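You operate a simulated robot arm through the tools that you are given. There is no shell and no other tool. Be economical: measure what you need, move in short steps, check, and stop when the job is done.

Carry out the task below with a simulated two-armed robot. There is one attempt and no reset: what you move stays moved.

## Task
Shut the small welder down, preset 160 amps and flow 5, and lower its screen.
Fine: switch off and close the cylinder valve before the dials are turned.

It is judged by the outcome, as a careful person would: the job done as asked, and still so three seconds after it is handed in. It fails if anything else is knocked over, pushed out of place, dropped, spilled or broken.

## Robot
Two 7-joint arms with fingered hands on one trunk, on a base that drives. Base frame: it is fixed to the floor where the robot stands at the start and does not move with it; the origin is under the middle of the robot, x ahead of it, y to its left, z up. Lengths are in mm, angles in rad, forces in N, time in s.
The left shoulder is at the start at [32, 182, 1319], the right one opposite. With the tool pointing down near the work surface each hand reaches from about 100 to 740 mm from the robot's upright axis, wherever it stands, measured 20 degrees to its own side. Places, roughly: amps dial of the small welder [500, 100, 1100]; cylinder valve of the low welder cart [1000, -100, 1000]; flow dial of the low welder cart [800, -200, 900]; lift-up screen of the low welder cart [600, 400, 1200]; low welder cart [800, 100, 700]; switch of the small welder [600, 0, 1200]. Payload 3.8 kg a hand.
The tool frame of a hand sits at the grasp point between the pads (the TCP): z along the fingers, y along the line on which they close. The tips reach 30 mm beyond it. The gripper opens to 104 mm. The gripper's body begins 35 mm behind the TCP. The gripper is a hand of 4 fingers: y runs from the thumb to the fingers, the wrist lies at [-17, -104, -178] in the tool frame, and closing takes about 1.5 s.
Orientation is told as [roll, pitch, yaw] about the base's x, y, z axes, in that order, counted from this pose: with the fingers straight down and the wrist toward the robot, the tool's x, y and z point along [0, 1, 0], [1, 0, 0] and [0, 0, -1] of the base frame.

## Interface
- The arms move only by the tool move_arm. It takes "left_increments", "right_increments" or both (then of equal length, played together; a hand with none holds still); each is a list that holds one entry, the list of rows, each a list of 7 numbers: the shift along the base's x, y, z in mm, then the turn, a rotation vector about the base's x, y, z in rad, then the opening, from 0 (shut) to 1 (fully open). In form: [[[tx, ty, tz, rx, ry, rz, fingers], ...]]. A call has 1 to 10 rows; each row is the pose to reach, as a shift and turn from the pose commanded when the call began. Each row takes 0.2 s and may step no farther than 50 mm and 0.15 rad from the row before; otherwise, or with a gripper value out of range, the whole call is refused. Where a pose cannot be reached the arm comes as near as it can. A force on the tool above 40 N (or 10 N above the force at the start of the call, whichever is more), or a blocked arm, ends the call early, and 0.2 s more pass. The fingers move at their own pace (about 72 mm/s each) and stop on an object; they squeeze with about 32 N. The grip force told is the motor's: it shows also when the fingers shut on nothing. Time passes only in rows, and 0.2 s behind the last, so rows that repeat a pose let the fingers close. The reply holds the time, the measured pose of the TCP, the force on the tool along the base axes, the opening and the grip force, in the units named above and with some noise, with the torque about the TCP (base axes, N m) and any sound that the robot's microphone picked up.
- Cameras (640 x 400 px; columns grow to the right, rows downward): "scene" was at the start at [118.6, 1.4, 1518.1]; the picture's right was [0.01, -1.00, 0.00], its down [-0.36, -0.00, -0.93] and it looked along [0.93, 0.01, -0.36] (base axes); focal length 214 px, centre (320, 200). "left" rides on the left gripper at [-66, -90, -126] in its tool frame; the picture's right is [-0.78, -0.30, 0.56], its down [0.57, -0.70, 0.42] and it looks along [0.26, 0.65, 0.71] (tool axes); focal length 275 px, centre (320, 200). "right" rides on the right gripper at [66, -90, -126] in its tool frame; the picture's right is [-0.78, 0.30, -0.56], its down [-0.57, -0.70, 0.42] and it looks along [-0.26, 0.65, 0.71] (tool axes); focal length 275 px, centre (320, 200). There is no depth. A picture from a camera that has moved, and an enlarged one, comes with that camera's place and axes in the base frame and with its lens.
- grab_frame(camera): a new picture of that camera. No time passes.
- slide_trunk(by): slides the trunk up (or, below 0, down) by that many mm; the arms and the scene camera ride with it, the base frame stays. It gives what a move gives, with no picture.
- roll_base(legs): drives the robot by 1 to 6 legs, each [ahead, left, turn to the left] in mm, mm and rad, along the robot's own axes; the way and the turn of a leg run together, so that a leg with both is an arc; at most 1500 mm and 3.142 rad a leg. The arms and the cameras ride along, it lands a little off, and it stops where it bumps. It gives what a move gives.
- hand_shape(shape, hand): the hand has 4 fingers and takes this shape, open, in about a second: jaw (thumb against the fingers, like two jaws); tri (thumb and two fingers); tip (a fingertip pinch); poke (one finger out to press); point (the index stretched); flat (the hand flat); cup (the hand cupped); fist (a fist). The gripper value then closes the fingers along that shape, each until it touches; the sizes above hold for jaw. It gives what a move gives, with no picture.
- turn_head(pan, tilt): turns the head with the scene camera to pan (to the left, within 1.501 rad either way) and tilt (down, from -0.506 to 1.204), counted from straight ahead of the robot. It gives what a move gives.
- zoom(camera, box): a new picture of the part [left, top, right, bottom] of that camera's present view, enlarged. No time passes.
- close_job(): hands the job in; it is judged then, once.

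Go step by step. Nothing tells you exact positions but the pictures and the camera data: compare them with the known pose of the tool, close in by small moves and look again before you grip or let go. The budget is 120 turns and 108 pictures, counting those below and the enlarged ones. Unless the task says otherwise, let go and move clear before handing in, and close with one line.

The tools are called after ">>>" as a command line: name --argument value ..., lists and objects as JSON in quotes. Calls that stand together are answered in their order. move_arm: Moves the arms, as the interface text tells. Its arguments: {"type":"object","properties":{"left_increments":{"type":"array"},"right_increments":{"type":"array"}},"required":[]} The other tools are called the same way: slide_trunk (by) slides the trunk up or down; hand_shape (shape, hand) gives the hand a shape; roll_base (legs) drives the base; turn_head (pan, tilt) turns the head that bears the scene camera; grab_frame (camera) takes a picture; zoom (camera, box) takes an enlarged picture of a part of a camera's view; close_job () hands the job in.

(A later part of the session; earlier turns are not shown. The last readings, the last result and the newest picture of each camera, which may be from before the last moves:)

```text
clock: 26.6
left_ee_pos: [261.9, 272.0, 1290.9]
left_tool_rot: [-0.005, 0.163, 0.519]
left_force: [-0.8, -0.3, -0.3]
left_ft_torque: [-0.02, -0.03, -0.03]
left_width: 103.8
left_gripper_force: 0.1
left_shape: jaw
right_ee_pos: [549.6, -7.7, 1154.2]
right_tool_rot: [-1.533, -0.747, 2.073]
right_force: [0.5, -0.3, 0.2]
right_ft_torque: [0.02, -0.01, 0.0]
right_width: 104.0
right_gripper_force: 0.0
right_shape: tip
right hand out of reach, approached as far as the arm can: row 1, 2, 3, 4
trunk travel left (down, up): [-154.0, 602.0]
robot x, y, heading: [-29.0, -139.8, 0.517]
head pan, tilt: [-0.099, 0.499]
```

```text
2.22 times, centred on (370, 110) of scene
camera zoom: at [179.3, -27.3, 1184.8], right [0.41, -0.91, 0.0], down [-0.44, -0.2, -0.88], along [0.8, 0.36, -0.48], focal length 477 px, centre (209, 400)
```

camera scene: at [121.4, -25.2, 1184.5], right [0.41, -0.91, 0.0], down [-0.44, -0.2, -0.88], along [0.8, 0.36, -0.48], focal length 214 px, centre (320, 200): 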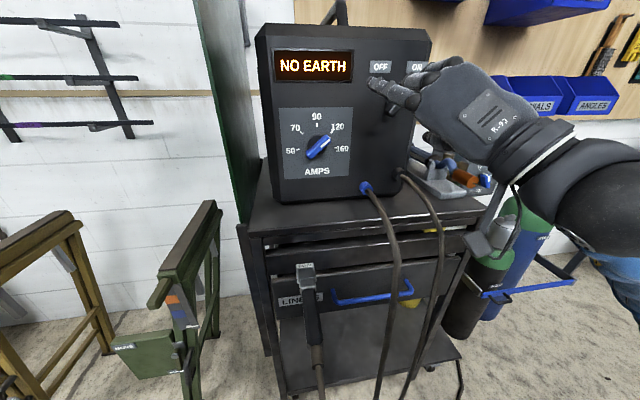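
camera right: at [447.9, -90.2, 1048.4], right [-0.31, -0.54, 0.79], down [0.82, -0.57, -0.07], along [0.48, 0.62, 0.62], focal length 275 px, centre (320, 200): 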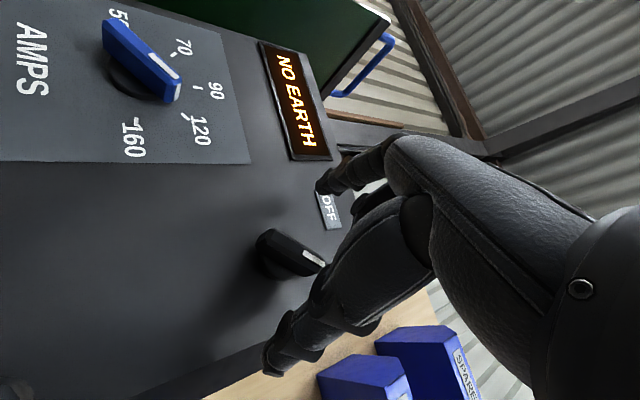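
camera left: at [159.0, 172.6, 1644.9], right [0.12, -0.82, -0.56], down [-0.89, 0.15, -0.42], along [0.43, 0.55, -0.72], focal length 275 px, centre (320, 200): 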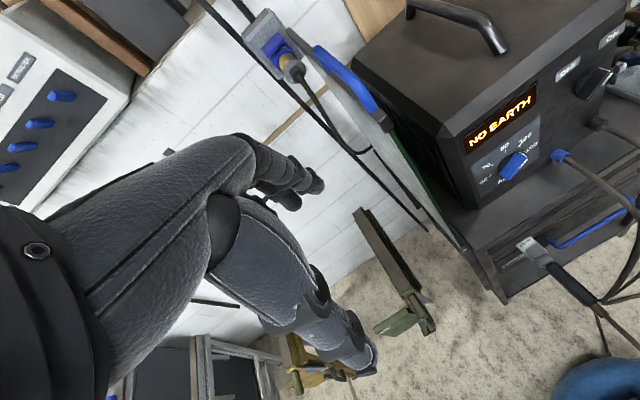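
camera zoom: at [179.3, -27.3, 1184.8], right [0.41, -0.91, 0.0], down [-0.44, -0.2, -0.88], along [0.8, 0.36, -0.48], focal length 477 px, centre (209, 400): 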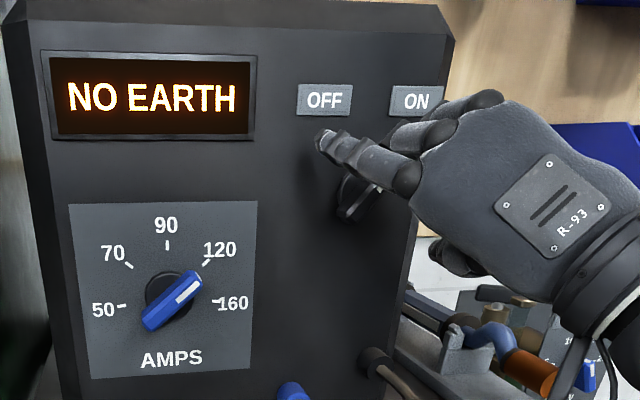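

The arm is at a reach boundary here. I'll back off, raise the hand relative to the shoulder, and lower the trunk so the arm has room.

>>> roll_base --legs '[[-70, 0, 0]]'

>>> move_arm --right_increments '[[[0, 0, 20, 0, 0, 0, 0.5], [0, 0, 40, 0, 0, 0, 0], [0, 0, 60, 0, 0, 0, 0], [0, 0, 80, 0, 0, 0, 0], [0, 0, 80, 0, 0, 0, 0], [0, 0, 80, 0, 0, 0, 0]]]'

>>> slide_trunk --by -80

>>> grab_frame --camera "right"

>>> grab_frame --camera "scene"

```text
clock: 27.6
left_ee_pos: [199.8, 237.4, 1292.2]
left_tool_rot: [-0.005, 0.16, 0.516]
left_force: [-0.1, 0.5, -0.4]
left_ft_torque: [0.03, -0.05, 0.01]
left_width: 103.7
left_gripper_force: 0.0
left_shape: jaw
right_ee_pos: [486.6, -44.0, 1154.2]
right_tool_rot: [-1.534, -0.746, 2.073]
right_force: [-0.8, -0.4, -0.1]
right_ft_torque: [-0.05, 0.01, -0.03]
right_width: 104.1
right_gripper_force: 0.0
right_shape: tip
trunk travel left (down, up): [-154.0, 602.0]
robot x, y, heading: [-87.9, -168.3, 0.518]
head pan, tilt: [-0.099, 0.499]
```

```text
clock: 29.0
left_ee_pos: [201.1, 237.2, 1291.3]
left_tool_rot: [-0.003, 0.163, 0.516]
left_force: [0.9, 0.1, 0.1]
left_ft_torque: [-0.04, -0.01, -0.01]
left_width: 103.7
left_gripper_force: 0.0
left_shape: jaw
right_ee_pos: [490.2, -41.4, 1233.6]
right_tool_rot: [-1.533, -0.747, 2.072]
right_force: [-0.5, 0.6, -0.6]
right_ft_torque: [0.01, -0.02, 0.0]
right_width: 0.0
right_gripper_force: 31.4
right_shape: tip
trunk travel left (down, up): [-154.0, 602.0]
robot x, y, heading: [-88.3, -172.3, 0.514]
head pan, tilt: [-0.099, 0.499]
```

```text
clock: 30.1
left_ee_pos: [257.1, 269.7, 1174.0]
left_tool_rot: [-0.007, 0.262, 0.516]
left_force: [-0.9, -0.1, 0.6]
left_ft_torque: [0.03, 0.0, 0.02]
left_width: 103.7
left_gripper_force: 0.1
left_shape: jaw
right_ee_pos: [488.7, -44.7, 1154.8]
right_tool_rot: [-1.535, -0.746, 2.074]
right_force: [0.5, 0.0, 0.5]
right_ft_torque: [0.02, 0.01, -0.03]
right_width: 0.0
right_gripper_force: 32.2
right_shape: tip
trunk travel left (down, up): [-74.0, 682.0]
robot x, y, heading: [-91.6, -168.2, 0.527]
head pan, tilt: [-0.099, 0.499]
```

```text
69 pictures are left
camera right: at [386.2, -126.1, 1049.1], right [-0.31, -0.54, 0.78], down [0.82, -0.57, -0.07], along [0.48, 0.62, 0.62], focal length 275 px, centre (320, 200)
```

right: 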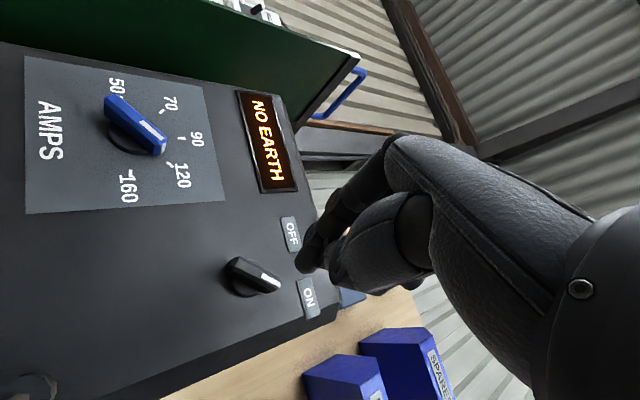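

```text
68 pictures are left
camera scene: at [159.8, -39.1, 1100.2], right [0.41, -0.91, 0.0], down [-0.44, -0.19, -0.88], along [0.8, 0.36, -0.48], focal length 214 px, centre (320, 200)
```

scene: 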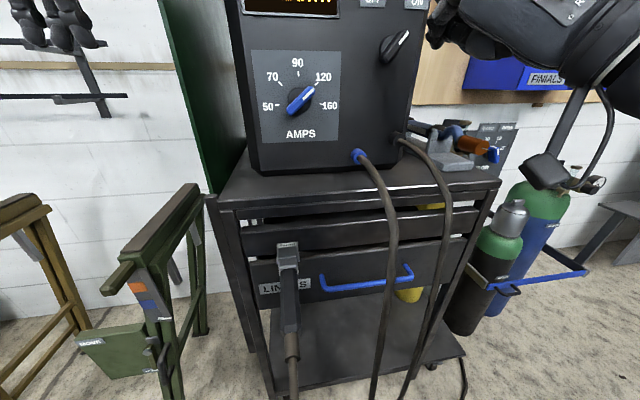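

The arm now has room and the closed pinch serves as a probe. I'll place it just lower-right of the switch bar's marker end, next to the panel.

>>> move_arm --right_increments '[[[9, -15.6, -11, 0, 0, 0, 0], [26, -5.6, -11, 0, 0, 0, 0], [44, 4, -11, 0, 0, 0, 0], [61, 14, -11, 0, 0, 0, 0], [78, 24, -11, 0, 0, 0, 0], [87, 29, -11, 0, 0, 0, 0]]]'

>>> grab_frame --camera "right"

>>> zoom --camera "scene" --box '[320, 0, 480, 120]'

```text
clock: 31.5
left_ee_pos: [258.3, 268.9, 1173.3]
left_tool_rot: [-0.005, 0.263, 0.516]
left_force: [0.1, 0.0, 0.4]
left_ft_torque: [0.02, -0.01, 0.02]
left_width: 103.7
left_gripper_force: 0.0
left_shape: jaw
right_ee_pos: [576.6, -13.6, 1142.9]
right_tool_rot: [-1.53, -0.747, 2.072]
right_force: [0.5, 0.4, 0.5]
right_ft_torque: [0.05, 0.01, 0.02]
right_width: 0.0
right_gripper_force: 31.4
right_shape: tip
trunk travel left (down, up): [-74.0, 682.0]
robot x, y, heading: [-85.6, -170.8, 0.52]
head pan, tilt: [-0.099, 0.499]
```

```text
67 pictures are left
camera right: at [475.7, -96.1, 1037.1], right [-0.31, -0.54, 0.79], down [0.82, -0.57, -0.07], along [0.48, 0.62, 0.61], focal length 275 px, centre (320, 200)
```

right: 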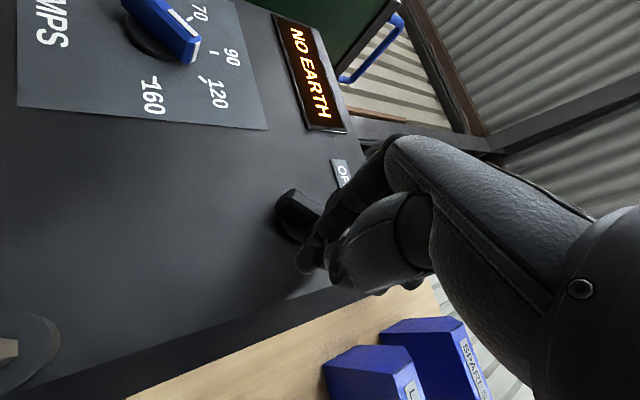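

```text
3.33 times, centred on (400, 60) of scene
camera zoom: at [160.6, -38.6, 1099.7], right [0.41, -0.91, 0.0], down [-0.44, -0.2, -0.88], along [0.8, 0.36, -0.48], focal length 715 px, centre (53, 667)
```

zoom: 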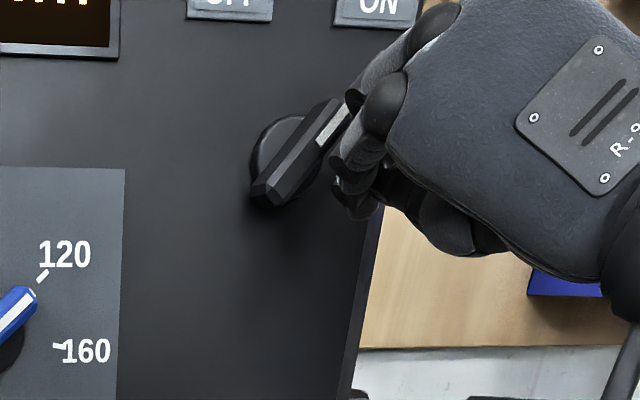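

Probe sits beside the marker end. Now sweep it up and left around the arc to turn the switch toward OFF.

>>> move_arm --right_increments '[[[-2.5, 4.3, 11, 0, 0, 0, 0], [-5, 8.7, 22, 0, 0, 0, 0], [-9.4, 16.5, 28, 0, 0, 0, 0], [-13.7, 23.9, 32, 0, 0, 0, 0], [-16.4, 28.6, 32, 0, 0, 0, 0]]]'

>>> zoom --camera "scene" --box '[320, 0, 480, 120]'

```text
clock: 32.7
left_ee_pos: [259.2, 266.9, 1173.5]
left_tool_rot: [-0.003, 0.261, 0.516]
left_force: [-0.2, 0.3, 0.2]
left_ft_torque: [0.01, 0.01, 0.03]
left_width: 103.8
left_gripper_force: 0.0
left_shape: jaw
right_ee_pos: [562.5, 8.8, 1177.5]
right_tool_rot: [-1.539, -0.75, 2.066]
right_force: [8.3, -16.4, 7.6]
right_ft_torque: [-0.13, -0.19, -0.18]
right_width: 0.0
right_gripper_force: 31.9
right_shape: tip
trunk travel left (down, up): [-74.0, 682.0]
robot x, y, heading: [-87.8, -166.7, 0.517]
head pan, tilt: [-0.099, 0.499]
```

```text
3.33 times, centred on (400, 60) of scene
camera zoom: at [161.2, -41.2, 1100.1], right [0.41, -0.91, 0.0], down [-0.44, -0.19, -0.88], along [0.8, 0.36, -0.48], focal length 715 px, centre (53, 667)
```

zoom: 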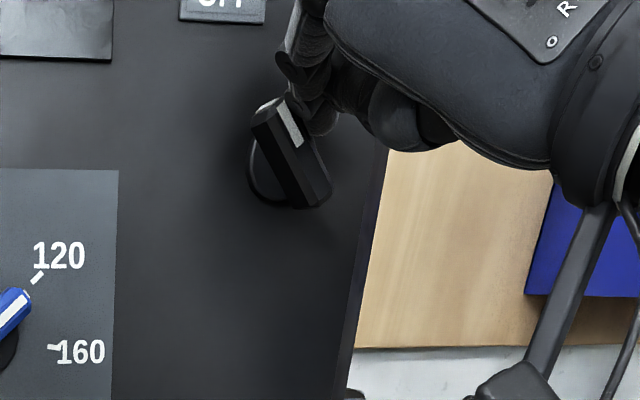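

The switch points to OFF and the display is dark. Back the probe off to the right and away.

>>> move_arm --right_increments '[[[6, -10, 0, 0, 0, 0, 0], [0, -14, 5, 0, 0, 0, 0], [-20, -25, 5, 0, 0, 0, 0], [-50, -42, 5, 0, 0, 0, 0], [-80, -58, 5, 0, 0, 0, 0]]]'

>>> turn_head --pan -0.1 --tilt 0.1

>>> grab_frame --camera "scene"

```text
clock: 33.9
left_ee_pos: [256.7, 268.2, 1173.9]
left_tool_rot: [-0.006, 0.264, 0.517]
left_force: [0.6, 0.0, 0.6]
left_ft_torque: [0.0, -0.03, 0.02]
left_width: 103.6
left_gripper_force: 0.0
left_shape: jaw
right_ee_pos: [476.8, -43.5, 1178.5]
right_tool_rot: [-1.534, -0.747, 2.073]
right_force: [1.1, 0.6, 0.6]
right_ft_torque: [-0.01, -0.01, -0.02]
right_width: 0.1
right_gripper_force: 31.7
right_shape: tip
trunk travel left (down, up): [-74.0, 682.0]
robot x, y, heading: [-94.5, -171.0, 0.522]
head pan, tilt: [-0.099, 0.499]
```

```text
clock: 34.8
left_ee_pos: [257.9, 270.2, 1172.4]
left_tool_rot: [-0.004, 0.263, 0.517]
left_force: [0.4, 0.3, 0.5]
left_ft_torque: [-0.01, 0.0, 0.01]
left_width: 103.6
left_gripper_force: 0.0
left_shape: jaw
right_ee_pos: [479.5, -43.2, 1179.2]
right_tool_rot: [-1.536, -0.747, 2.071]
right_force: [0.0, 0.0, -0.8]
right_ft_torque: [0.0, 0.02, 0.04]
right_width: 0.3
right_gripper_force: 31.7
right_shape: tip
trunk travel left (down, up): [-74.0, 682.0]
robot x, y, heading: [-89.2, -171.5, 0.515]
head pan, tilt: [-0.099, 0.099]
```

```text
64 pictures are left
camera scene: at [161.6, -38.2, 1136.7], right [0.41, -0.91, 0.0], down [-0.09, -0.04, -0.99], along [0.91, 0.41, -0.1], focal length 214 px, centre (320, 200)
```

scene: 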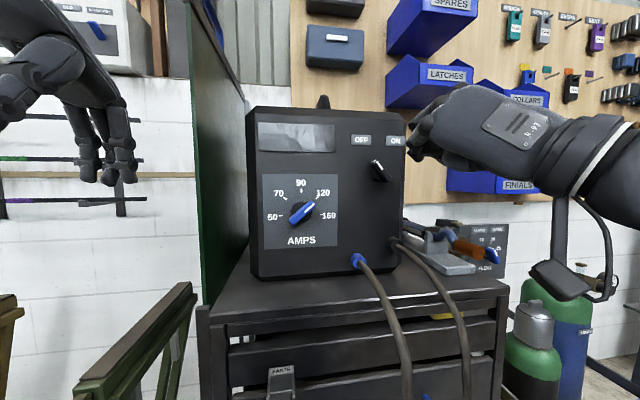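

Switch stays at OFF. Now I raise the trunk, drive right toward the cylinder valve, and turn the right hand to point down.

>>> slide_trunk --by 230

>>> roll_base --legs '[[0, -290, 0]]'

>>> move_arm --right_increments '[[[0, 0, 0, -0.0715, 0.125, 0, 0], [0, 0, 0, -0.143, 0.25, 0, 0], [0, 0, 0, -0.2145, 0.375, 0, 0], [0, 0, 0, -0.286, 0.5, 0, 0], [0, 0, 0, -0.3575, 0.625, 0, 0], [0, 0, 0, -0.429, 0.75, 0, 0], [0, 0, 0, -0.5, 0.875, 0, 0], [0, 0, 0, -0.5715, 1.0, 0, 0], [0, 0, 0, -0.643, 1.125, 0, 0], [0, 0, 0, -0.714, 1.25, 0, 0]]]'

>>> turn_head --pan -0.2 --tilt 0.5

>>> grab_frame --camera "scene"

>>> grab_frame --camera "right"

```text
clock: 37.2
left_ee_pos: [258.8, 270.0, 1401.9]
left_tool_rot: [-0.005, 0.264, 0.518]
left_force: [-0.5, 0.0, 0.6]
left_ft_torque: [0.02, 0.03, 0.0]
left_width: 103.6
left_gripper_force: 0.1
left_shape: jaw
right_ee_pos: [479.3, -43.5, 1408.6]
right_tool_rot: [-1.532, -0.746, 2.07]
right_force: [-0.4, -0.1, -0.6]
right_ft_torque: [-0.01, 0.03, 0.01]
right_width: 0.1
right_gripper_force: 32.3
right_shape: tip
trunk travel left (down, up): [-304.0, 452.0]
robot x, y, heading: [-86.6, -171.8, 0.522]
head pan, tilt: [-0.099, 0.099]
```

```text
clock: 39.2
left_ee_pos: [402.8, 17.5, 1404.4]
left_tool_rot: [-0.005, 0.264, 0.509]
left_force: [-0.4, -0.7, -0.4]
left_ft_torque: [0.04, 0.0, -0.02]
left_width: 103.6
left_gripper_force: 0.0
left_shape: jaw
right_ee_pos: [623.1, -296.6, 1410.4]
right_tool_rot: [-1.532, -0.749, 2.063]
right_force: [-0.4, -0.2, 0.5]
right_ft_torque: [0.02, 0.0, 0.02]
right_width: 0.0
right_gripper_force: 32.3
right_shape: tip
trunk travel left (down, up): [-304.0, 452.0]
robot x, y, heading: [53.8, -418.6, 0.512]
head pan, tilt: [-0.099, 0.099]
```

```text
clock: 41.4
left_ee_pos: [398.5, 9.6, 1407.0]
left_tool_rot: [0.001, 0.255, 0.508]
left_force: [0.0, -1.3, 1.3]
left_ft_torque: [0.08, -0.02, 0.02]
left_width: 103.9
left_gripper_force: 0.0
left_shape: jaw
right_ee_pos: [603.6, -354.9, 1337.5]
right_tool_rot: [-0.174, -0.312, 1.253]
right_force: [-0.4, -2.4, 0.5]
right_ft_torque: [0.08, -0.01, 0.01]
right_width: 0.1
right_gripper_force: 32.0
right_shape: tip
right hand out of reach, approached as far as the arm can: row 5, 6, 7, 8, 9, 10
trunk travel left (down, up): [-304.0, 452.0]
robot x, y, heading: [52.9, -421.3, 0.516]
head pan, tilt: [-0.099, 0.099]
```

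```text
clock: 42.3
left_ee_pos: [401.6, 17.6, 1402.1]
left_tool_rot: [-0.005, 0.263, 0.51]
left_force: [-0.1, -0.1, -0.6]
left_ft_torque: [0.01, 0.0, -0.03]
left_width: 103.6
left_gripper_force: 0.1
left_shape: jaw
right_ee_pos: [604.9, -348.7, 1335.2]
right_tool_rot: [-0.177, -0.308, 1.256]
right_force: [-0.3, -0.8, -0.7]
right_ft_torque: [-0.02, 0.01, 0.01]
right_width: 0.0
right_gripper_force: 32.3
right_shape: tip
trunk travel left (down, up): [-304.0, 452.0]
robot x, y, heading: [54.8, -421.4, 0.511]
head pan, tilt: [-0.201, 0.499]
```

```text
63 pictures are left
camera scene: at [201.0, -357.5, 1339.6], right [0.31, -0.95, 0.0], down [-0.46, -0.15, -0.88], along [0.84, 0.27, -0.48], focal length 214 px, centre (320, 200)
```

scene: 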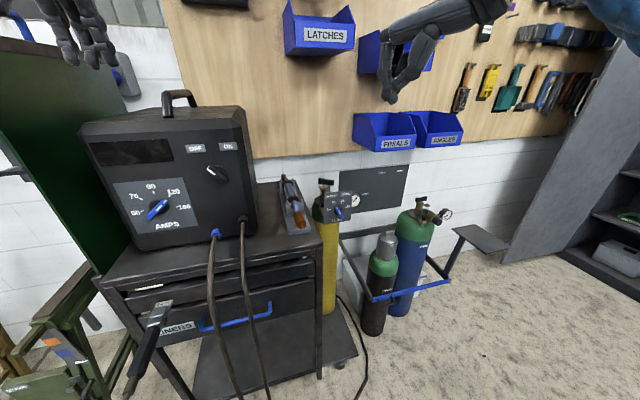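

```text
62 pictures are left
camera right: at [485.0, -435.2, 1415.4], right [0.66, -0.14, 0.74], down [0.43, -0.74, -0.51], along [0.62, 0.66, -0.43], focal length 275 px, centre (320, 200)
```

right: 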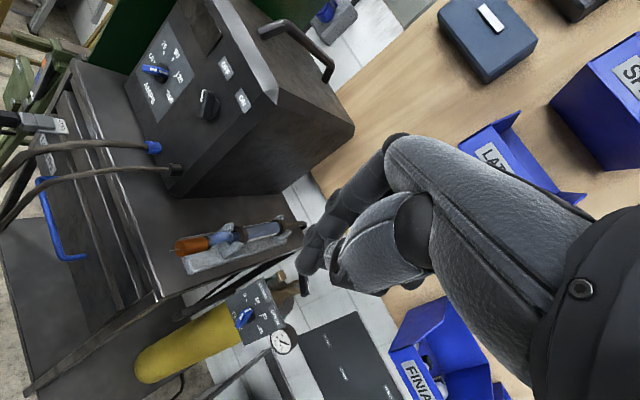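

The valve is in view behind the flow panel. Zooming in to read it.

>>> zoom --camera "scene" --box '[300, 160, 420, 240]'

>>> zoom --camera "right" --box '[190, 240, 350, 380]'

```text
5.00 times, centred on (360, 200) of scene
camera zoom: at [201.0, -357.5, 1339.6], right [0.31, -0.95, 0.0], down [-0.46, -0.15, -0.88], along [0.84, 0.27, -0.48], focal length 1072 px, centre (120, 200)
```

zoom: 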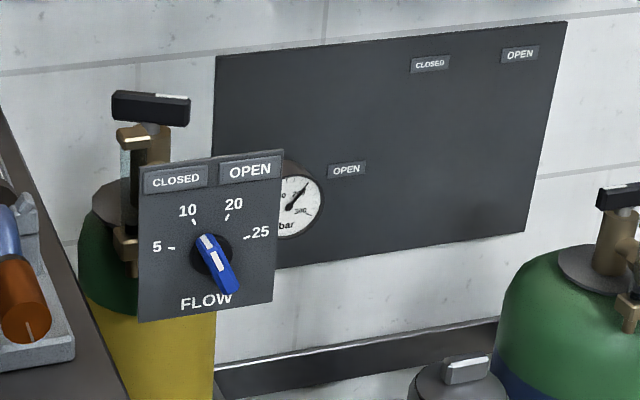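

```text
2.86 times, centred on (270, 310) of right
camera zoom: at [485.0, -435.2, 1415.4], right [0.66, -0.14, 0.74], down [0.43, -0.74, -0.51], along [0.62, 0.66, -0.43], focal length 786 px, centre (463, -114)
```

zoom: 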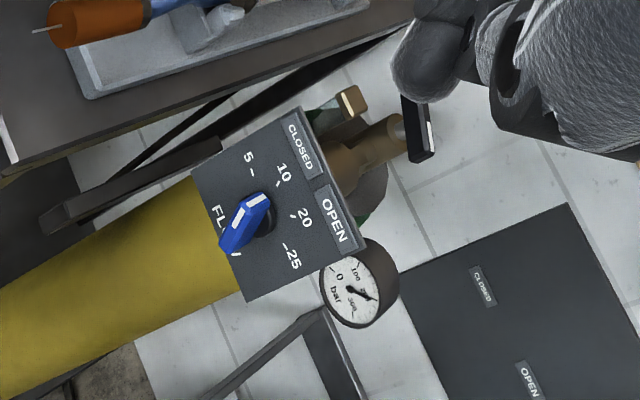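

Flow is about 13; the valve's marker end points right (OPEN), so it should turn clockwise toward CLOSED. Before driving in I check the floor for cables.

>>> turn_head --pan 0.1 --tilt 1.1

>>> grab_frame --camera "scene"

```text
clock: 43.3
left_ee_pos: [400.6, 17.3, 1402.8]
left_tool_rot: [-0.006, 0.264, 0.509]
left_force: [0.3, -0.1, 0.4]
left_ft_torque: [0.04, 0.02, 0.01]
left_width: 103.5
left_gripper_force: 0.1
left_shape: jaw
right_ee_pos: [606.2, -348.2, 1335.0]
right_tool_rot: [-0.177, -0.305, 1.256]
right_force: [-0.1, -0.3, -0.8]
right_ft_torque: [-0.02, 0.01, -0.01]
right_width: 0.2
right_gripper_force: 32.0
right_shape: tip
trunk travel left (down, up): [-304.0, 452.0]
robot x, y, heading: [55.9, -416.8, 0.512]
head pan, tilt: [0.099, 1.1]
```

```text
59 pictures are left
camera scene: at [166.3, -348.4, 1291.9], right [0.57, -0.82, 0.0], down [-0.73, -0.51, -0.45], along [0.37, 0.26, -0.89], focal length 214 px, centre (320, 200)
```

scene: 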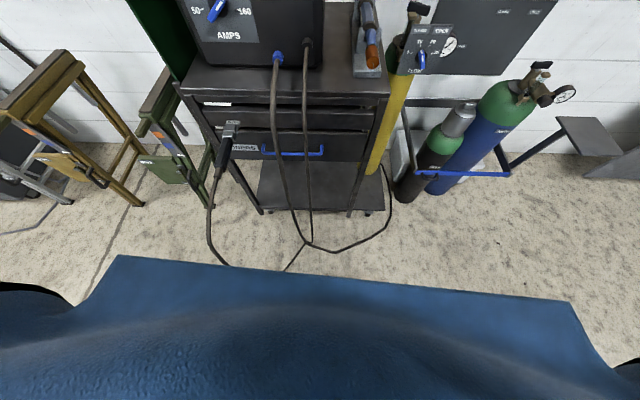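

My earlier drive already passed over those floor cables without contact. I lift the left hand clear of the welder, then drive 250 mm forward.

>>> move_arm --left_increments '[[[-10, -6, 30, 0, 0, 0, 1], [-20, -11, 60, 0, 0, 0, 1], [-30, -17, 90, 0, 0, 0, 1], [-40, -23, 120, 0, 0, 0, 1]]]'

>>> roll_base --legs '[[150, 0, 0]]'

>>> grab_frame --camera "scene"

```text
clock: 44.3
left_ee_pos: [338.4, -31.7, 1481.2]
left_tool_rot: [-0.003, 0.258, 0.511]
left_force: [-0.6, -0.5, 0.9]
left_ft_torque: [0.04, -0.07, 0.02]
left_width: 103.8
left_gripper_force: 0.0
left_shape: jaw
left hand out of reach, approached as far as the arm can: row 2, 3, 4
right_ee_pos: [604.0, -352.3, 1336.9]
right_tool_rot: [-0.178, -0.313, 1.255]
right_force: [-0.7, 0.3, 0.1]
right_ft_torque: [0.02, -0.02, -0.02]
right_width: 0.0
right_gripper_force: 32.0
right_shape: tip
trunk travel left (down, up): [-304.0, 452.0]
robot x, y, heading: [51.3, -420.4, 0.511]
head pan, tilt: [0.099, 1.1]
```

```text
clock: 45.6
left_ee_pos: [476.4, 46.7, 1478.2]
left_tool_rot: [-0.007, 0.263, 0.51]
left_force: [0.5, 0.2, -1.4]
left_ft_torque: [-0.02, 0.03, 0.0]
left_width: 104.2
left_gripper_force: 0.1
left_shape: jaw
right_ee_pos: [740.4, -273.5, 1334.5]
right_tool_rot: [-0.177, -0.308, 1.255]
right_force: [0.1, 0.0, -0.7]
right_ft_torque: [-0.01, 0.02, 0.0]
right_width: 0.1
right_gripper_force: 31.9
right_shape: tip
trunk travel left (down, up): [-304.0, 452.0]
robot x, y, heading: [186.3, -345.7, 0.515]
head pan, tilt: [0.099, 1.1]
```

```text
58 pictures are left
camera scene: at [299.4, -273.6, 1291.6], right [0.57, -0.82, 0.0], down [-0.73, -0.51, -0.45], along [0.37, 0.26, -0.89], focal length 214 px, centre (320, 200)
```

scene: 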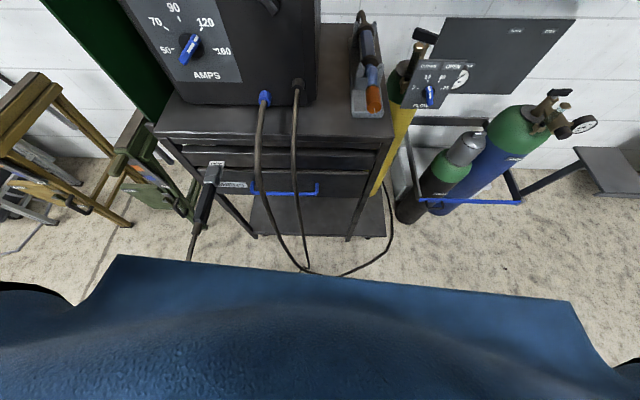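

Floor gap to the cart is fine. I drive 80 mm more, then bring the closed right hand above the valve.

>>> roll_base --legs '[[80, 0, 0]]'

>>> turn_head --pan -0.35 --tilt 0.55

>>> move_arm --right_increments '[[[15, 0, -30, 0, 0, 0, 0], [30, 0, -60, 0, 0, 0, 0], [45, 0, -90, 0, 0, 0, 0], [60, 0, -120, 0, 0, 0, 0], [75, 0, -150, 0, 0, 0, 0], [90, 0, -180, 0, 0, 0, 0], [105, 10, -210, 0, 0, 0, 0], [120, 20, -230, 0, 0, 0, 0]]]'

>>> grab_frame --camera "scene"

>>> grab_frame --camera "right"

```text
clock: 46.7
left_ee_pos: [546.4, 87.6, 1477.6]
left_tool_rot: [-0.006, 0.263, 0.512]
left_force: [0.3, 0.1, -0.6]
left_ft_torque: [-0.05, 0.03, -0.01]
left_width: 103.7
left_gripper_force: 0.1
left_shape: jaw
right_ee_pos: [809.8, -233.0, 1333.6]
right_tool_rot: [-0.178, -0.305, 1.256]
right_force: [0.4, 0.8, 0.1]
right_ft_torque: [-0.01, 0.02, 0.02]
right_width: 0.1
right_gripper_force: 31.9
right_shape: tip
trunk travel left (down, up): [-304.0, 452.0]
robot x, y, heading: [258.8, -307.7, 0.514]
head pan, tilt: [0.099, 1.1]
```

```text
clock: 47.7
left_ee_pos: [543.7, 86.8, 1478.3]
left_tool_rot: [-0.008, 0.261, 0.511]
left_force: [-0.3, -0.9, 0.0]
left_ft_torque: [-0.01, -0.03, 0.03]
left_width: 103.5
left_gripper_force: 0.2
left_shape: jaw
right_ee_pos: [808.1, -234.1, 1335.4]
right_tool_rot: [-0.179, -0.307, 1.254]
right_force: [0.3, 0.5, -0.4]
right_ft_torque: [-0.04, -0.02, 0.02]
right_width: 0.0
right_gripper_force: 31.9
right_shape: tip
trunk travel left (down, up): [-304.0, 452.0]
robot x, y, heading: [255.6, -305.7, 0.512]
head pan, tilt: [-0.351, 0.55]
```

```text
clock: 49.5
left_ee_pos: [544.0, 87.9, 1478.9]
left_tool_rot: [-0.007, 0.262, 0.51]
left_force: [0.2, -0.7, 0.5]
left_ft_torque: [0.01, -0.03, 0.01]
left_width: 103.8
left_gripper_force: 0.0
left_shape: jaw
right_ee_pos: [858.8, -251.2, 1156.3]
right_tool_rot: [-0.18, -0.308, 1.246]
right_force: [0.3, -0.3, -0.3]
right_ft_torque: [-0.03, -0.02, -0.02]
right_width: 0.2
right_gripper_force: 31.9
right_shape: tip
right hand out of reach, approached as far as the arm can: row 3, 4, 5, 6, 7, 8
trunk travel left (down, up): [-304.0, 452.0]
robot x, y, heading: [255.8, -302.2, 0.513]
head pan, tilt: [-0.351, 0.55]
```

```text
57 pictures are left
camera scene: at [404.5, -255.9, 1335.0], right [0.16, -0.99, 0.0], down [-0.52, -0.09, -0.85], along [0.84, 0.14, -0.52], focal length 214 px, centre (320, 200)
```

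scene: 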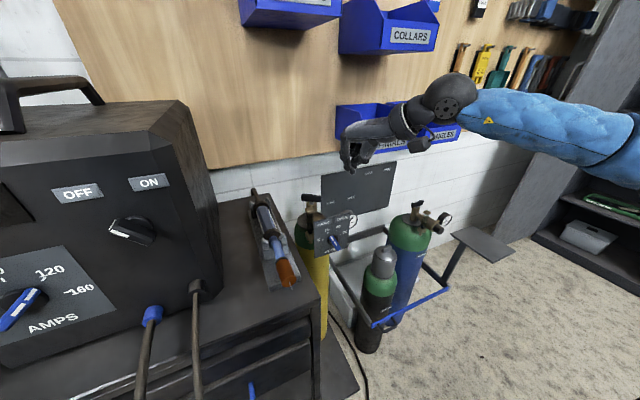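

```text
56 pictures are left
camera right: at [737.1, -336.6, 1236.2], right [0.65, -0.14, 0.74], down [0.42, -0.75, -0.51], along [0.63, 0.65, -0.43], focal length 275 px, centre (320, 200)
```

right: 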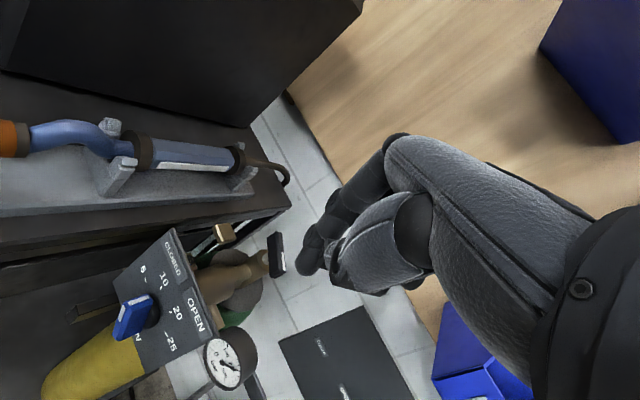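

I'll yaw the hand so the wrist lies behind the fingers in line with the shoulder, which should extend the reach.

>>> move_arm --right_increments '[[[0, 0, 5, 0, 0, -0.13, 0], [0, 0, 10, 0, 0, -0.26, 0], [0, 0, 15, 0, 0, -0.39, 0], [0, 0, 20, 0, 0, -0.52, 0], [0, 0, 20, 0, 0, -0.65, 0], [0, 0, 20, 0, 0, -0.76, 0]]]'

>>> move_arm --right_increments '[[[10, 15, -20, 0, 0, 0, 0], [20, 30, -40, 0, 0, 0, 0], [30, 45, -60, 0, 0, 0, 0], [40, 60, -80, 0, 0, 0, 0]]]'

>>> grab_frame --camera "right"

```text
clock: 50.9
left_ee_pos: [543.4, 87.2, 1479.4]
left_tool_rot: [-0.007, 0.262, 0.513]
left_force: [0.1, -0.5, 0.4]
left_ft_torque: [0.03, -0.01, 0.0]
left_width: 104.0
left_gripper_force: 0.0
left_shape: jaw
right_ee_pos: [860.6, -252.7, 1175.7]
right_tool_rot: [-0.177, -0.307, 0.493]
right_force: [1.4, -0.6, -0.1]
right_ft_torque: [0.01, -0.01, -0.02]
right_width: 0.0
right_gripper_force: 31.9
right_shape: tip
trunk travel left (down, up): [-304.0, 452.0]
robot x, y, heading: [255.7, -309.4, 0.514]
head pan, tilt: [-0.351, 0.55]
```

```text
clock: 51.9
left_ee_pos: [543.9, 86.7, 1479.2]
left_tool_rot: [-0.008, 0.263, 0.51]
left_force: [0.4, -0.5, 0.7]
left_ft_torque: [-0.02, 0.03, 0.0]
left_width: 103.8
left_gripper_force: 0.1
left_shape: jaw
right_ee_pos: [900.8, -192.3, 1093.6]
right_tool_rot: [-0.178, -0.308, 0.498]
right_force: [-0.6, 0.0, -0.2]
right_ft_torque: [-0.01, 0.01, 0.02]
right_width: 0.1
right_gripper_force: 31.9
right_shape: tip
trunk travel left (down, up): [-304.0, 452.0]
robot x, y, heading: [251.9, -307.0, 0.514]
head pan, tilt: [-0.351, 0.55]
```

```text
55 pictures are left
camera right: at [753.4, -172.5, 1174.1], right [0.38, -0.55, 0.74], down [-0.2, -0.83, -0.51], along [0.9, 0.05, -0.43], focal length 275 px, centre (320, 200)
```

right: 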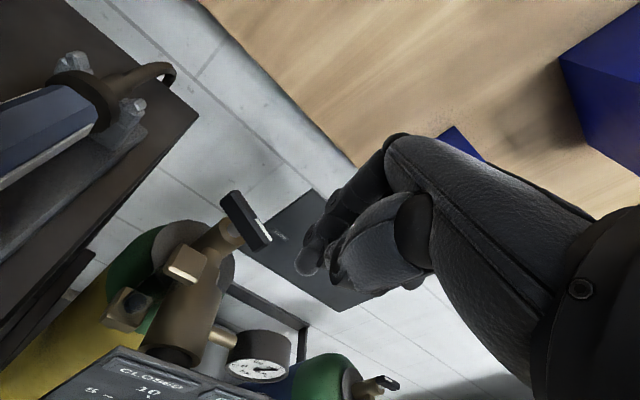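

The hand moves freely now. The valve bar runs from [958,-109] to the marker end [968,-164]; I'll make the fingers vertical and place the tip behind the marker end.

>>> move_arm --right_increments '[[[10, 5, 0, 0, 0.12, 0, 0], [30, 13, 0, 0, 0.24, 0, 0], [50, 22, 0, 0, 0.35, 0, 0], [70, 30, -10, 0, 0.35, 0, 0], [93, 40, -30, 0, 0.35, 0, 0]]]'

>>> grab_frame --camera "right"

>>> zoom --camera "scene" --box '[260, 130, 420, 280]'

```text
clock: 53.1
left_ee_pos: [544.9, 87.2, 1479.6]
left_tool_rot: [-0.006, 0.264, 0.51]
left_force: [-0.2, 0.5, 0.1]
left_ft_torque: [-0.01, 0.02, -0.01]
left_width: 103.8
left_gripper_force: 0.0
left_shape: jaw
right_ee_pos: [994.7, -152.2, 1062.1]
right_tool_rot: [-0.014, 0.005, 0.472]
right_force: [0.0, -0.3, -0.1]
right_ft_torque: [-0.01, 0.01, 0.0]
right_width: 0.0
right_gripper_force: 31.9
right_shape: tip
trunk travel left (down, up): [-304.0, 452.0]
robot x, y, heading: [251.4, -305.1, 0.508]
head pan, tilt: [-0.351, 0.55]
```

```text
54 pictures are left
camera right: at [883.1, -132.4, 1188.8], right [0.62, -0.55, 0.57], down [-0.36, -0.83, -0.41], along [0.7, 0.05, -0.71], focal length 275 px, centre (320, 200)
```

right: 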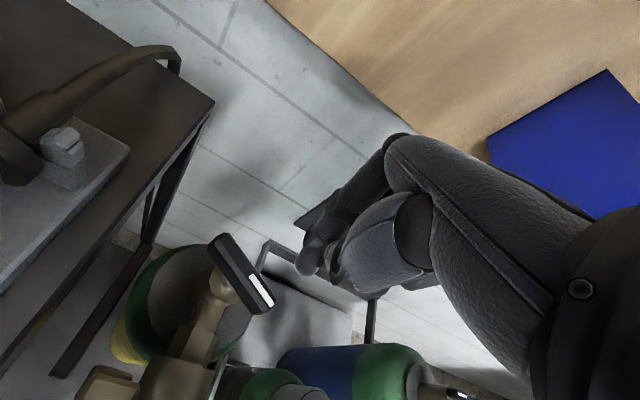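

```text
2.67 times, centred on (340, 205) of scene
camera zoom: at [405.9, -255.7, 1334.8], right [0.16, -0.99, 0.0], down [-0.52, -0.09, -0.85], along [0.84, 0.14, -0.52], focal length 572 px, centre (267, 187)
```

zoom: 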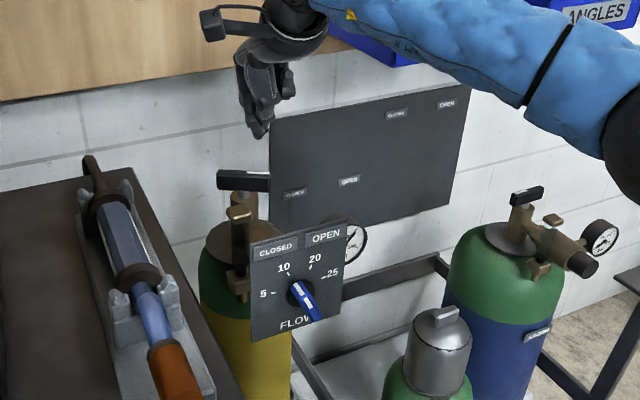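

Tip is behind and above the marker end. Descend 44 mm beside it.

>>> move_arm --right_increments '[[[3, 0, -15, 0, 0, 0, 0], [3, 0, -30, 0, 0, 0, 0], [3, 0, -44, 0, 0, 0, 0]]]'

>>> grab_frame --camera "right"

>>> zoom --camera "scene" --box '[290, 140, 390, 240]'

```text
clock: 53.9
left_ee_pos: [544.8, 88.0, 1479.2]
left_tool_rot: [-0.006, 0.262, 0.513]
left_force: [0.6, 0.2, -0.7]
left_ft_torque: [0.0, 0.01, 0.01]
left_width: 104.2
left_gripper_force: 0.0
left_shape: jaw
right_ee_pos: [995.2, -152.8, 1020.7]
right_tool_rot: [-0.014, 0.004, 0.472]
right_force: [1.0, -0.3, 0.0]
right_ft_torque: [-0.02, -0.01, 0.01]
right_width: 0.0
right_gripper_force: 32.5
right_shape: tip
trunk travel left (down, up): [-304.0, 452.0]
robot x, y, heading: [255.7, -310.6, 0.513]
head pan, tilt: [-0.351, 0.55]
```

```text
52 pictures are left
camera right: at [885.2, -133.9, 1146.9], right [0.61, -0.55, 0.57], down [-0.36, -0.83, -0.42], along [0.7, 0.05, -0.71], focal length 275 px, centre (320, 200)
```

right: 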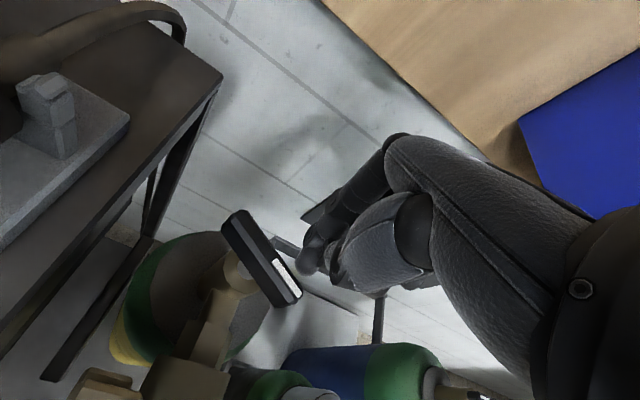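

```text
4.00 times, centred on (340, 190) of scene
camera zoom: at [405.6, -256.2, 1334.9], right [0.16, -0.99, 0.0], down [-0.52, -0.08, -0.85], along [0.84, 0.14, -0.52], focal length 858 px, centre (240, 240)
```

zoom: 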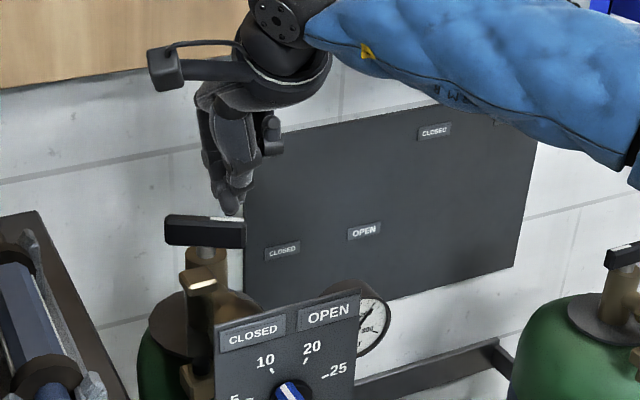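

Tip is level with the bar. Sweep the marker end clockwise along its arc.

>>> move_arm --right_increments '[[[-8, 2, 0, 0, 0, 0, 0], [-12, -2, 0, 0, 0, 0, 0], [-16, -6, 0, 0, 0, 0, 0], [-21, -8, 0, 0, 0, 0, 0], [-25.5, -9.5, 0, 0, 0, 0, 0], [-31, -9.5, 0, 0, 0, 0, 0], [-36, -9, 0, 0, 0, 0, 0]]]'

>>> grab_frame --camera "right"

```text
clock: 55.5
left_ee_pos: [544.0, 85.2, 1479.8]
left_tool_rot: [-0.007, 0.262, 0.512]
left_force: [0.2, 0.0, 0.7]
left_ft_torque: [-0.01, -0.02, 0.02]
left_width: 104.0
left_gripper_force: 0.1
left_shape: jaw
right_ee_pos: [960.0, -162.0, 1020.6]
right_tool_rot: [-0.013, 0.004, 0.472]
right_force: [1.0, -2.2, 1.8]
right_ft_torque: [-0.01, -0.03, -0.04]
right_width: 0.2
right_gripper_force: 31.8
right_shape: tip
trunk travel left (down, up): [-304.0, 452.0]
robot x, y, heading: [257.3, -307.4, 0.512]
head pan, tilt: [-0.351, 0.55]
```

```text
50 pictures are left
camera right: at [848.7, -142.2, 1146.2], right [0.62, -0.55, 0.57], down [-0.36, -0.83, -0.41], along [0.7, 0.05, -0.71], focal length 275 px, centre (320, 200)
```

right: 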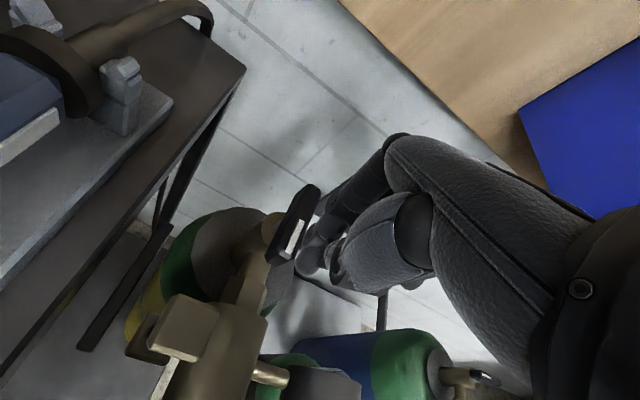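

Turning freely, about 70° so far. Continue the arc.

>>> move_arm --right_increments '[[[-7, 2, 0, 0, 0, 0, 0], [-12, 5, 0, 0, 0, 0, 0], [-17, 8, 0, 0, 0, 0, 0], [-20, 12, 0, 0, 0, 0, 0], [-22, 16, 0, 0, 0, 0, 0], [-24, 21, 0, 0, 0, 0, 0]]]'

>>> grab_frame --camera "right"

```text
clock: 56.9
left_ee_pos: [543.7, 86.0, 1478.5]
left_tool_rot: [-0.006, 0.262, 0.512]
left_force: [-0.3, -0.1, 0.5]
left_ft_torque: [-0.01, 0.0, -0.03]
left_width: 103.9
left_gripper_force: 0.1
left_shape: jaw
right_ee_pos: [935.7, -141.5, 1021.2]
right_tool_rot: [-0.013, 0.001, 0.471]
right_force: [1.5, -4.7, 3.3]
right_ft_torque: [-0.05, -0.06, -0.05]
right_width: 0.0
right_gripper_force: 31.5
right_shape: tip
trunk travel left (down, up): [-304.0, 452.0]
robot x, y, heading: [256.7, -306.0, 0.518]
head pan, tilt: [-0.351, 0.55]
```

```text
49 pictures are left
camera right: at [824.3, -121.3, 1147.5], right [0.61, -0.55, 0.57], down [-0.36, -0.83, -0.42], along [0.7, 0.05, -0.71], focal length 275 px, centre (320, 200)
```

right: 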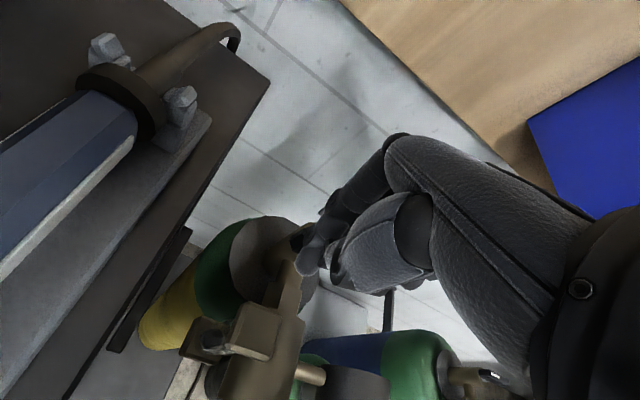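

The bar is hidden behind the fingers here; check with the scene camera.

>>> zoom --camera "scene" --box '[280, 150, 360, 220]'

```text
5.71 times, centred on (320, 185) of scene
camera zoom: at [405.1, -256.8, 1335.0], right [0.16, -0.99, 0.0], down [-0.52, -0.08, -0.85], along [0.84, 0.14, -0.52], focal length 1226 px, centre (320, 286)
```

zoom: 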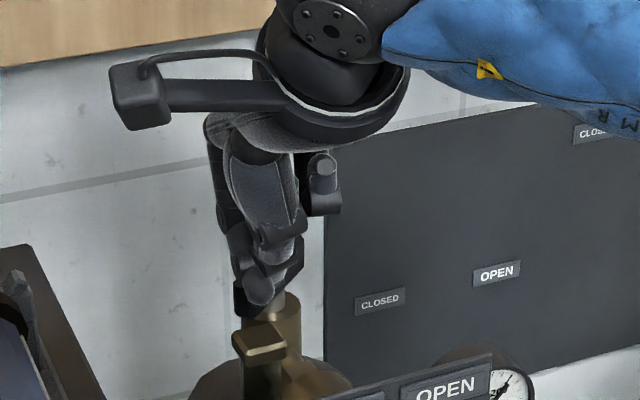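

Marker end now faces front-left. Keep pushing gently and see whether it reaches its stop.

>>> move_arm --right_increments '[[[-2, 4, 0, 0, 0, 0, 0], [-2, 8, 0, 0, 0, 0, 0], [-2, 12, 0, 0, 0, 0, 0], [0, 17, 0, 0, 0, 0, 0], [3, 22, 0, 0, 0, 0, 0]]]'

>>> zoom --camera "scene" --box '[280, 150, 360, 220]'

```text
clock: 58.1
left_ee_pos: [543.3, 86.6, 1479.9]
left_tool_rot: [-0.006, 0.26, 0.512]
left_force: [-0.4, -0.1, -0.7]
left_ft_torque: [-0.01, 0.01, 0.02]
left_width: 103.7
left_gripper_force: 0.0
left_shape: jaw
right_ee_pos: [937.7, -119.7, 1023.6]
right_tool_rot: [-0.015, 0.003, 0.472]
right_force: [-2.8, -6.9, 4.3]
right_ft_torque: [-0.1, -0.01, -0.09]
right_width: 0.0
right_gripper_force: 32.4
right_shape: tip
trunk travel left (down, up): [-304.0, 452.0]
robot x, y, heading: [257.8, -306.8, 0.516]
head pan, tilt: [-0.351, 0.55]
```

```text
5.71 times, centred on (320, 185) of scene
camera zoom: at [404.1, -257.4, 1335.1], right [0.16, -0.99, 0.0], down [-0.52, -0.08, -0.85], along [0.84, 0.14, -0.52], focal length 1226 px, centre (320, 286)
```

zoom: 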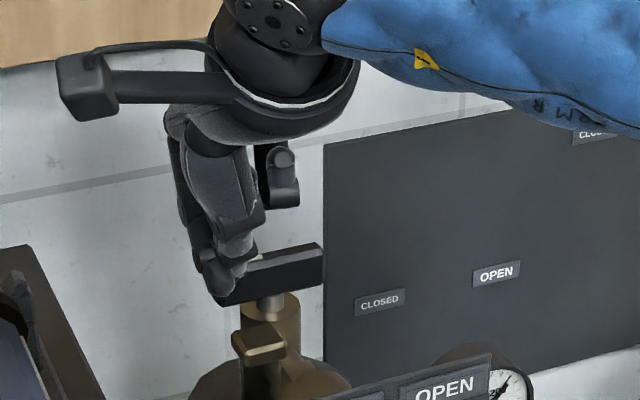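

The bar has now turned to point left-front (CLOSED side). A tiny extra push will tell if it's at the stop.

>>> move_arm --right_increments '[[[3, 4, 0, 0, 0, 0, 0], [6, 8, 0, 0, 0, 0, 0], [6, 8, 0, 0, 0, 0, 0]]]'

>>> zoom --camera "scene" --box '[280, 150, 360, 220]'

```text
clock: 58.9
left_ee_pos: [539.6, 83.1, 1481.1]
left_tool_rot: [-0.005, 0.259, 0.51]
left_force: [0.8, 0.1, 0.4]
left_ft_torque: [-0.02, -0.01, 0.0]
left_width: 104.0
left_gripper_force: 0.1
left_shape: jaw
right_ee_pos: [942.3, -114.1, 1024.0]
right_tool_rot: [-0.014, -0.002, 0.473]
right_force: [-11.0, -15.5, 15.1]
right_ft_torque: [-0.46, 0.22, -0.22]
right_width: 0.3
right_gripper_force: 32.0
right_shape: tip
trunk travel left (down, up): [-304.0, 452.0]
robot x, y, heading: [255.1, -306.5, 0.514]
head pan, tilt: [-0.351, 0.55]
```

```text
5.71 times, centred on (320, 185) of scene
camera zoom: at [401.8, -259.2, 1335.6], right [0.16, -0.99, 0.0], down [-0.51, -0.08, -0.85], along [0.84, 0.14, -0.52], focal length 1226 px, centre (320, 286)
```

zoom: 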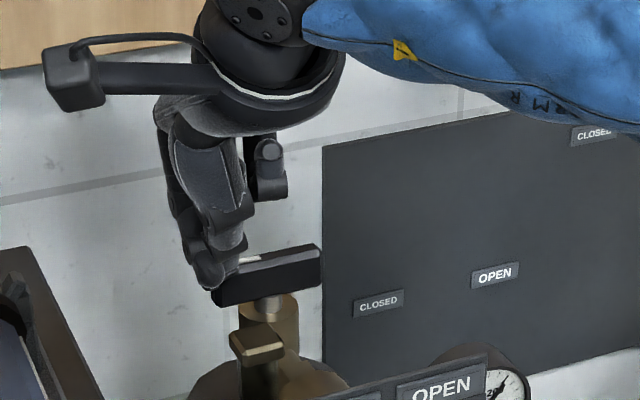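

Force rose sharply without further motion: the valve is at its closed stop. Retract back and up.

>>> move_arm --right_increments '[[[-10, -8, 0, 0, 0, 0, 0], [-18, -12, 10, 0, 0, 0, 0], [-18, -12, 50, 0, 0, 0, 0], [-18, -12, 90, 0, 0, 0, 0]]]'

>>> zoom --camera "scene" --box '[280, 150, 400, 260]'

>>> grab_frame --camera "right"

```text
clock: 59.9
left_ee_pos: [542.8, 86.4, 1479.7]
left_tool_rot: [-0.008, 0.263, 0.512]
left_force: [0.5, -0.2, -0.7]
left_ft_torque: [0.0, -0.04, 0.0]
left_width: 103.8
left_gripper_force: 0.1
left_shape: jaw
right_ee_pos: [926.2, -121.9, 1109.4]
right_tool_rot: [-0.013, 0.003, 0.472]
right_force: [0.4, -0.3, -0.7]
right_ft_torque: [0.0, -0.01, 0.03]
right_width: 0.0
right_gripper_force: 32.1
right_shape: tip
trunk travel left (down, up): [-304.0, 452.0]
robot x, y, heading: [256.4, -306.4, 0.52]
head pan, tilt: [-0.351, 0.55]
```

```text
3.64 times, centred on (340, 205) of scene
camera zoom: at [404.7, -256.1, 1335.0], right [0.16, -0.99, 0.0], down [-0.52, -0.08, -0.85], along [0.84, 0.14, -0.52], focal length 780 px, centre (247, 182)
```

zoom: 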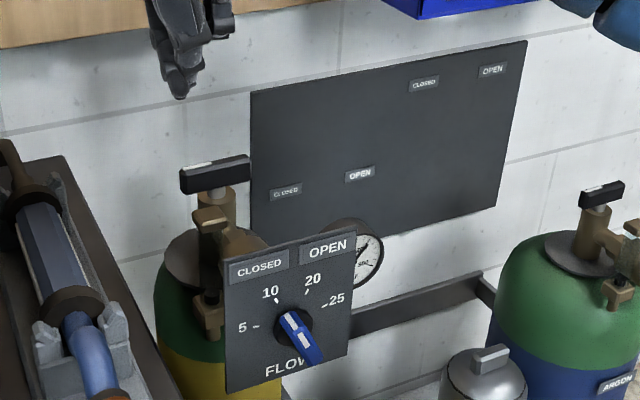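

```text
44 pictures are left
camera right: at [814.7, -102.5, 1235.3], right [0.62, -0.55, 0.57], down [-0.36, -0.83, -0.41], along [0.7, 0.05, -0.71], focal length 275 px, centre (320, 200)
```

right: 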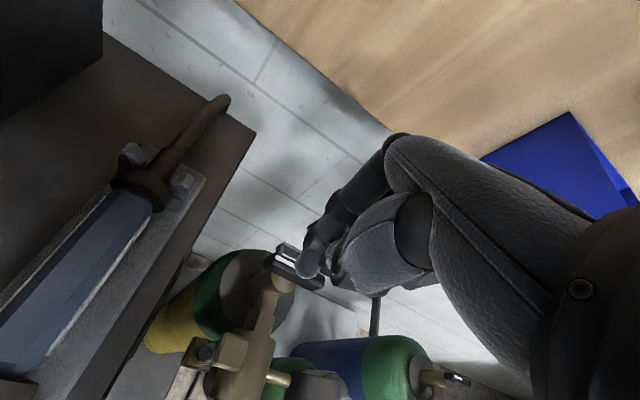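

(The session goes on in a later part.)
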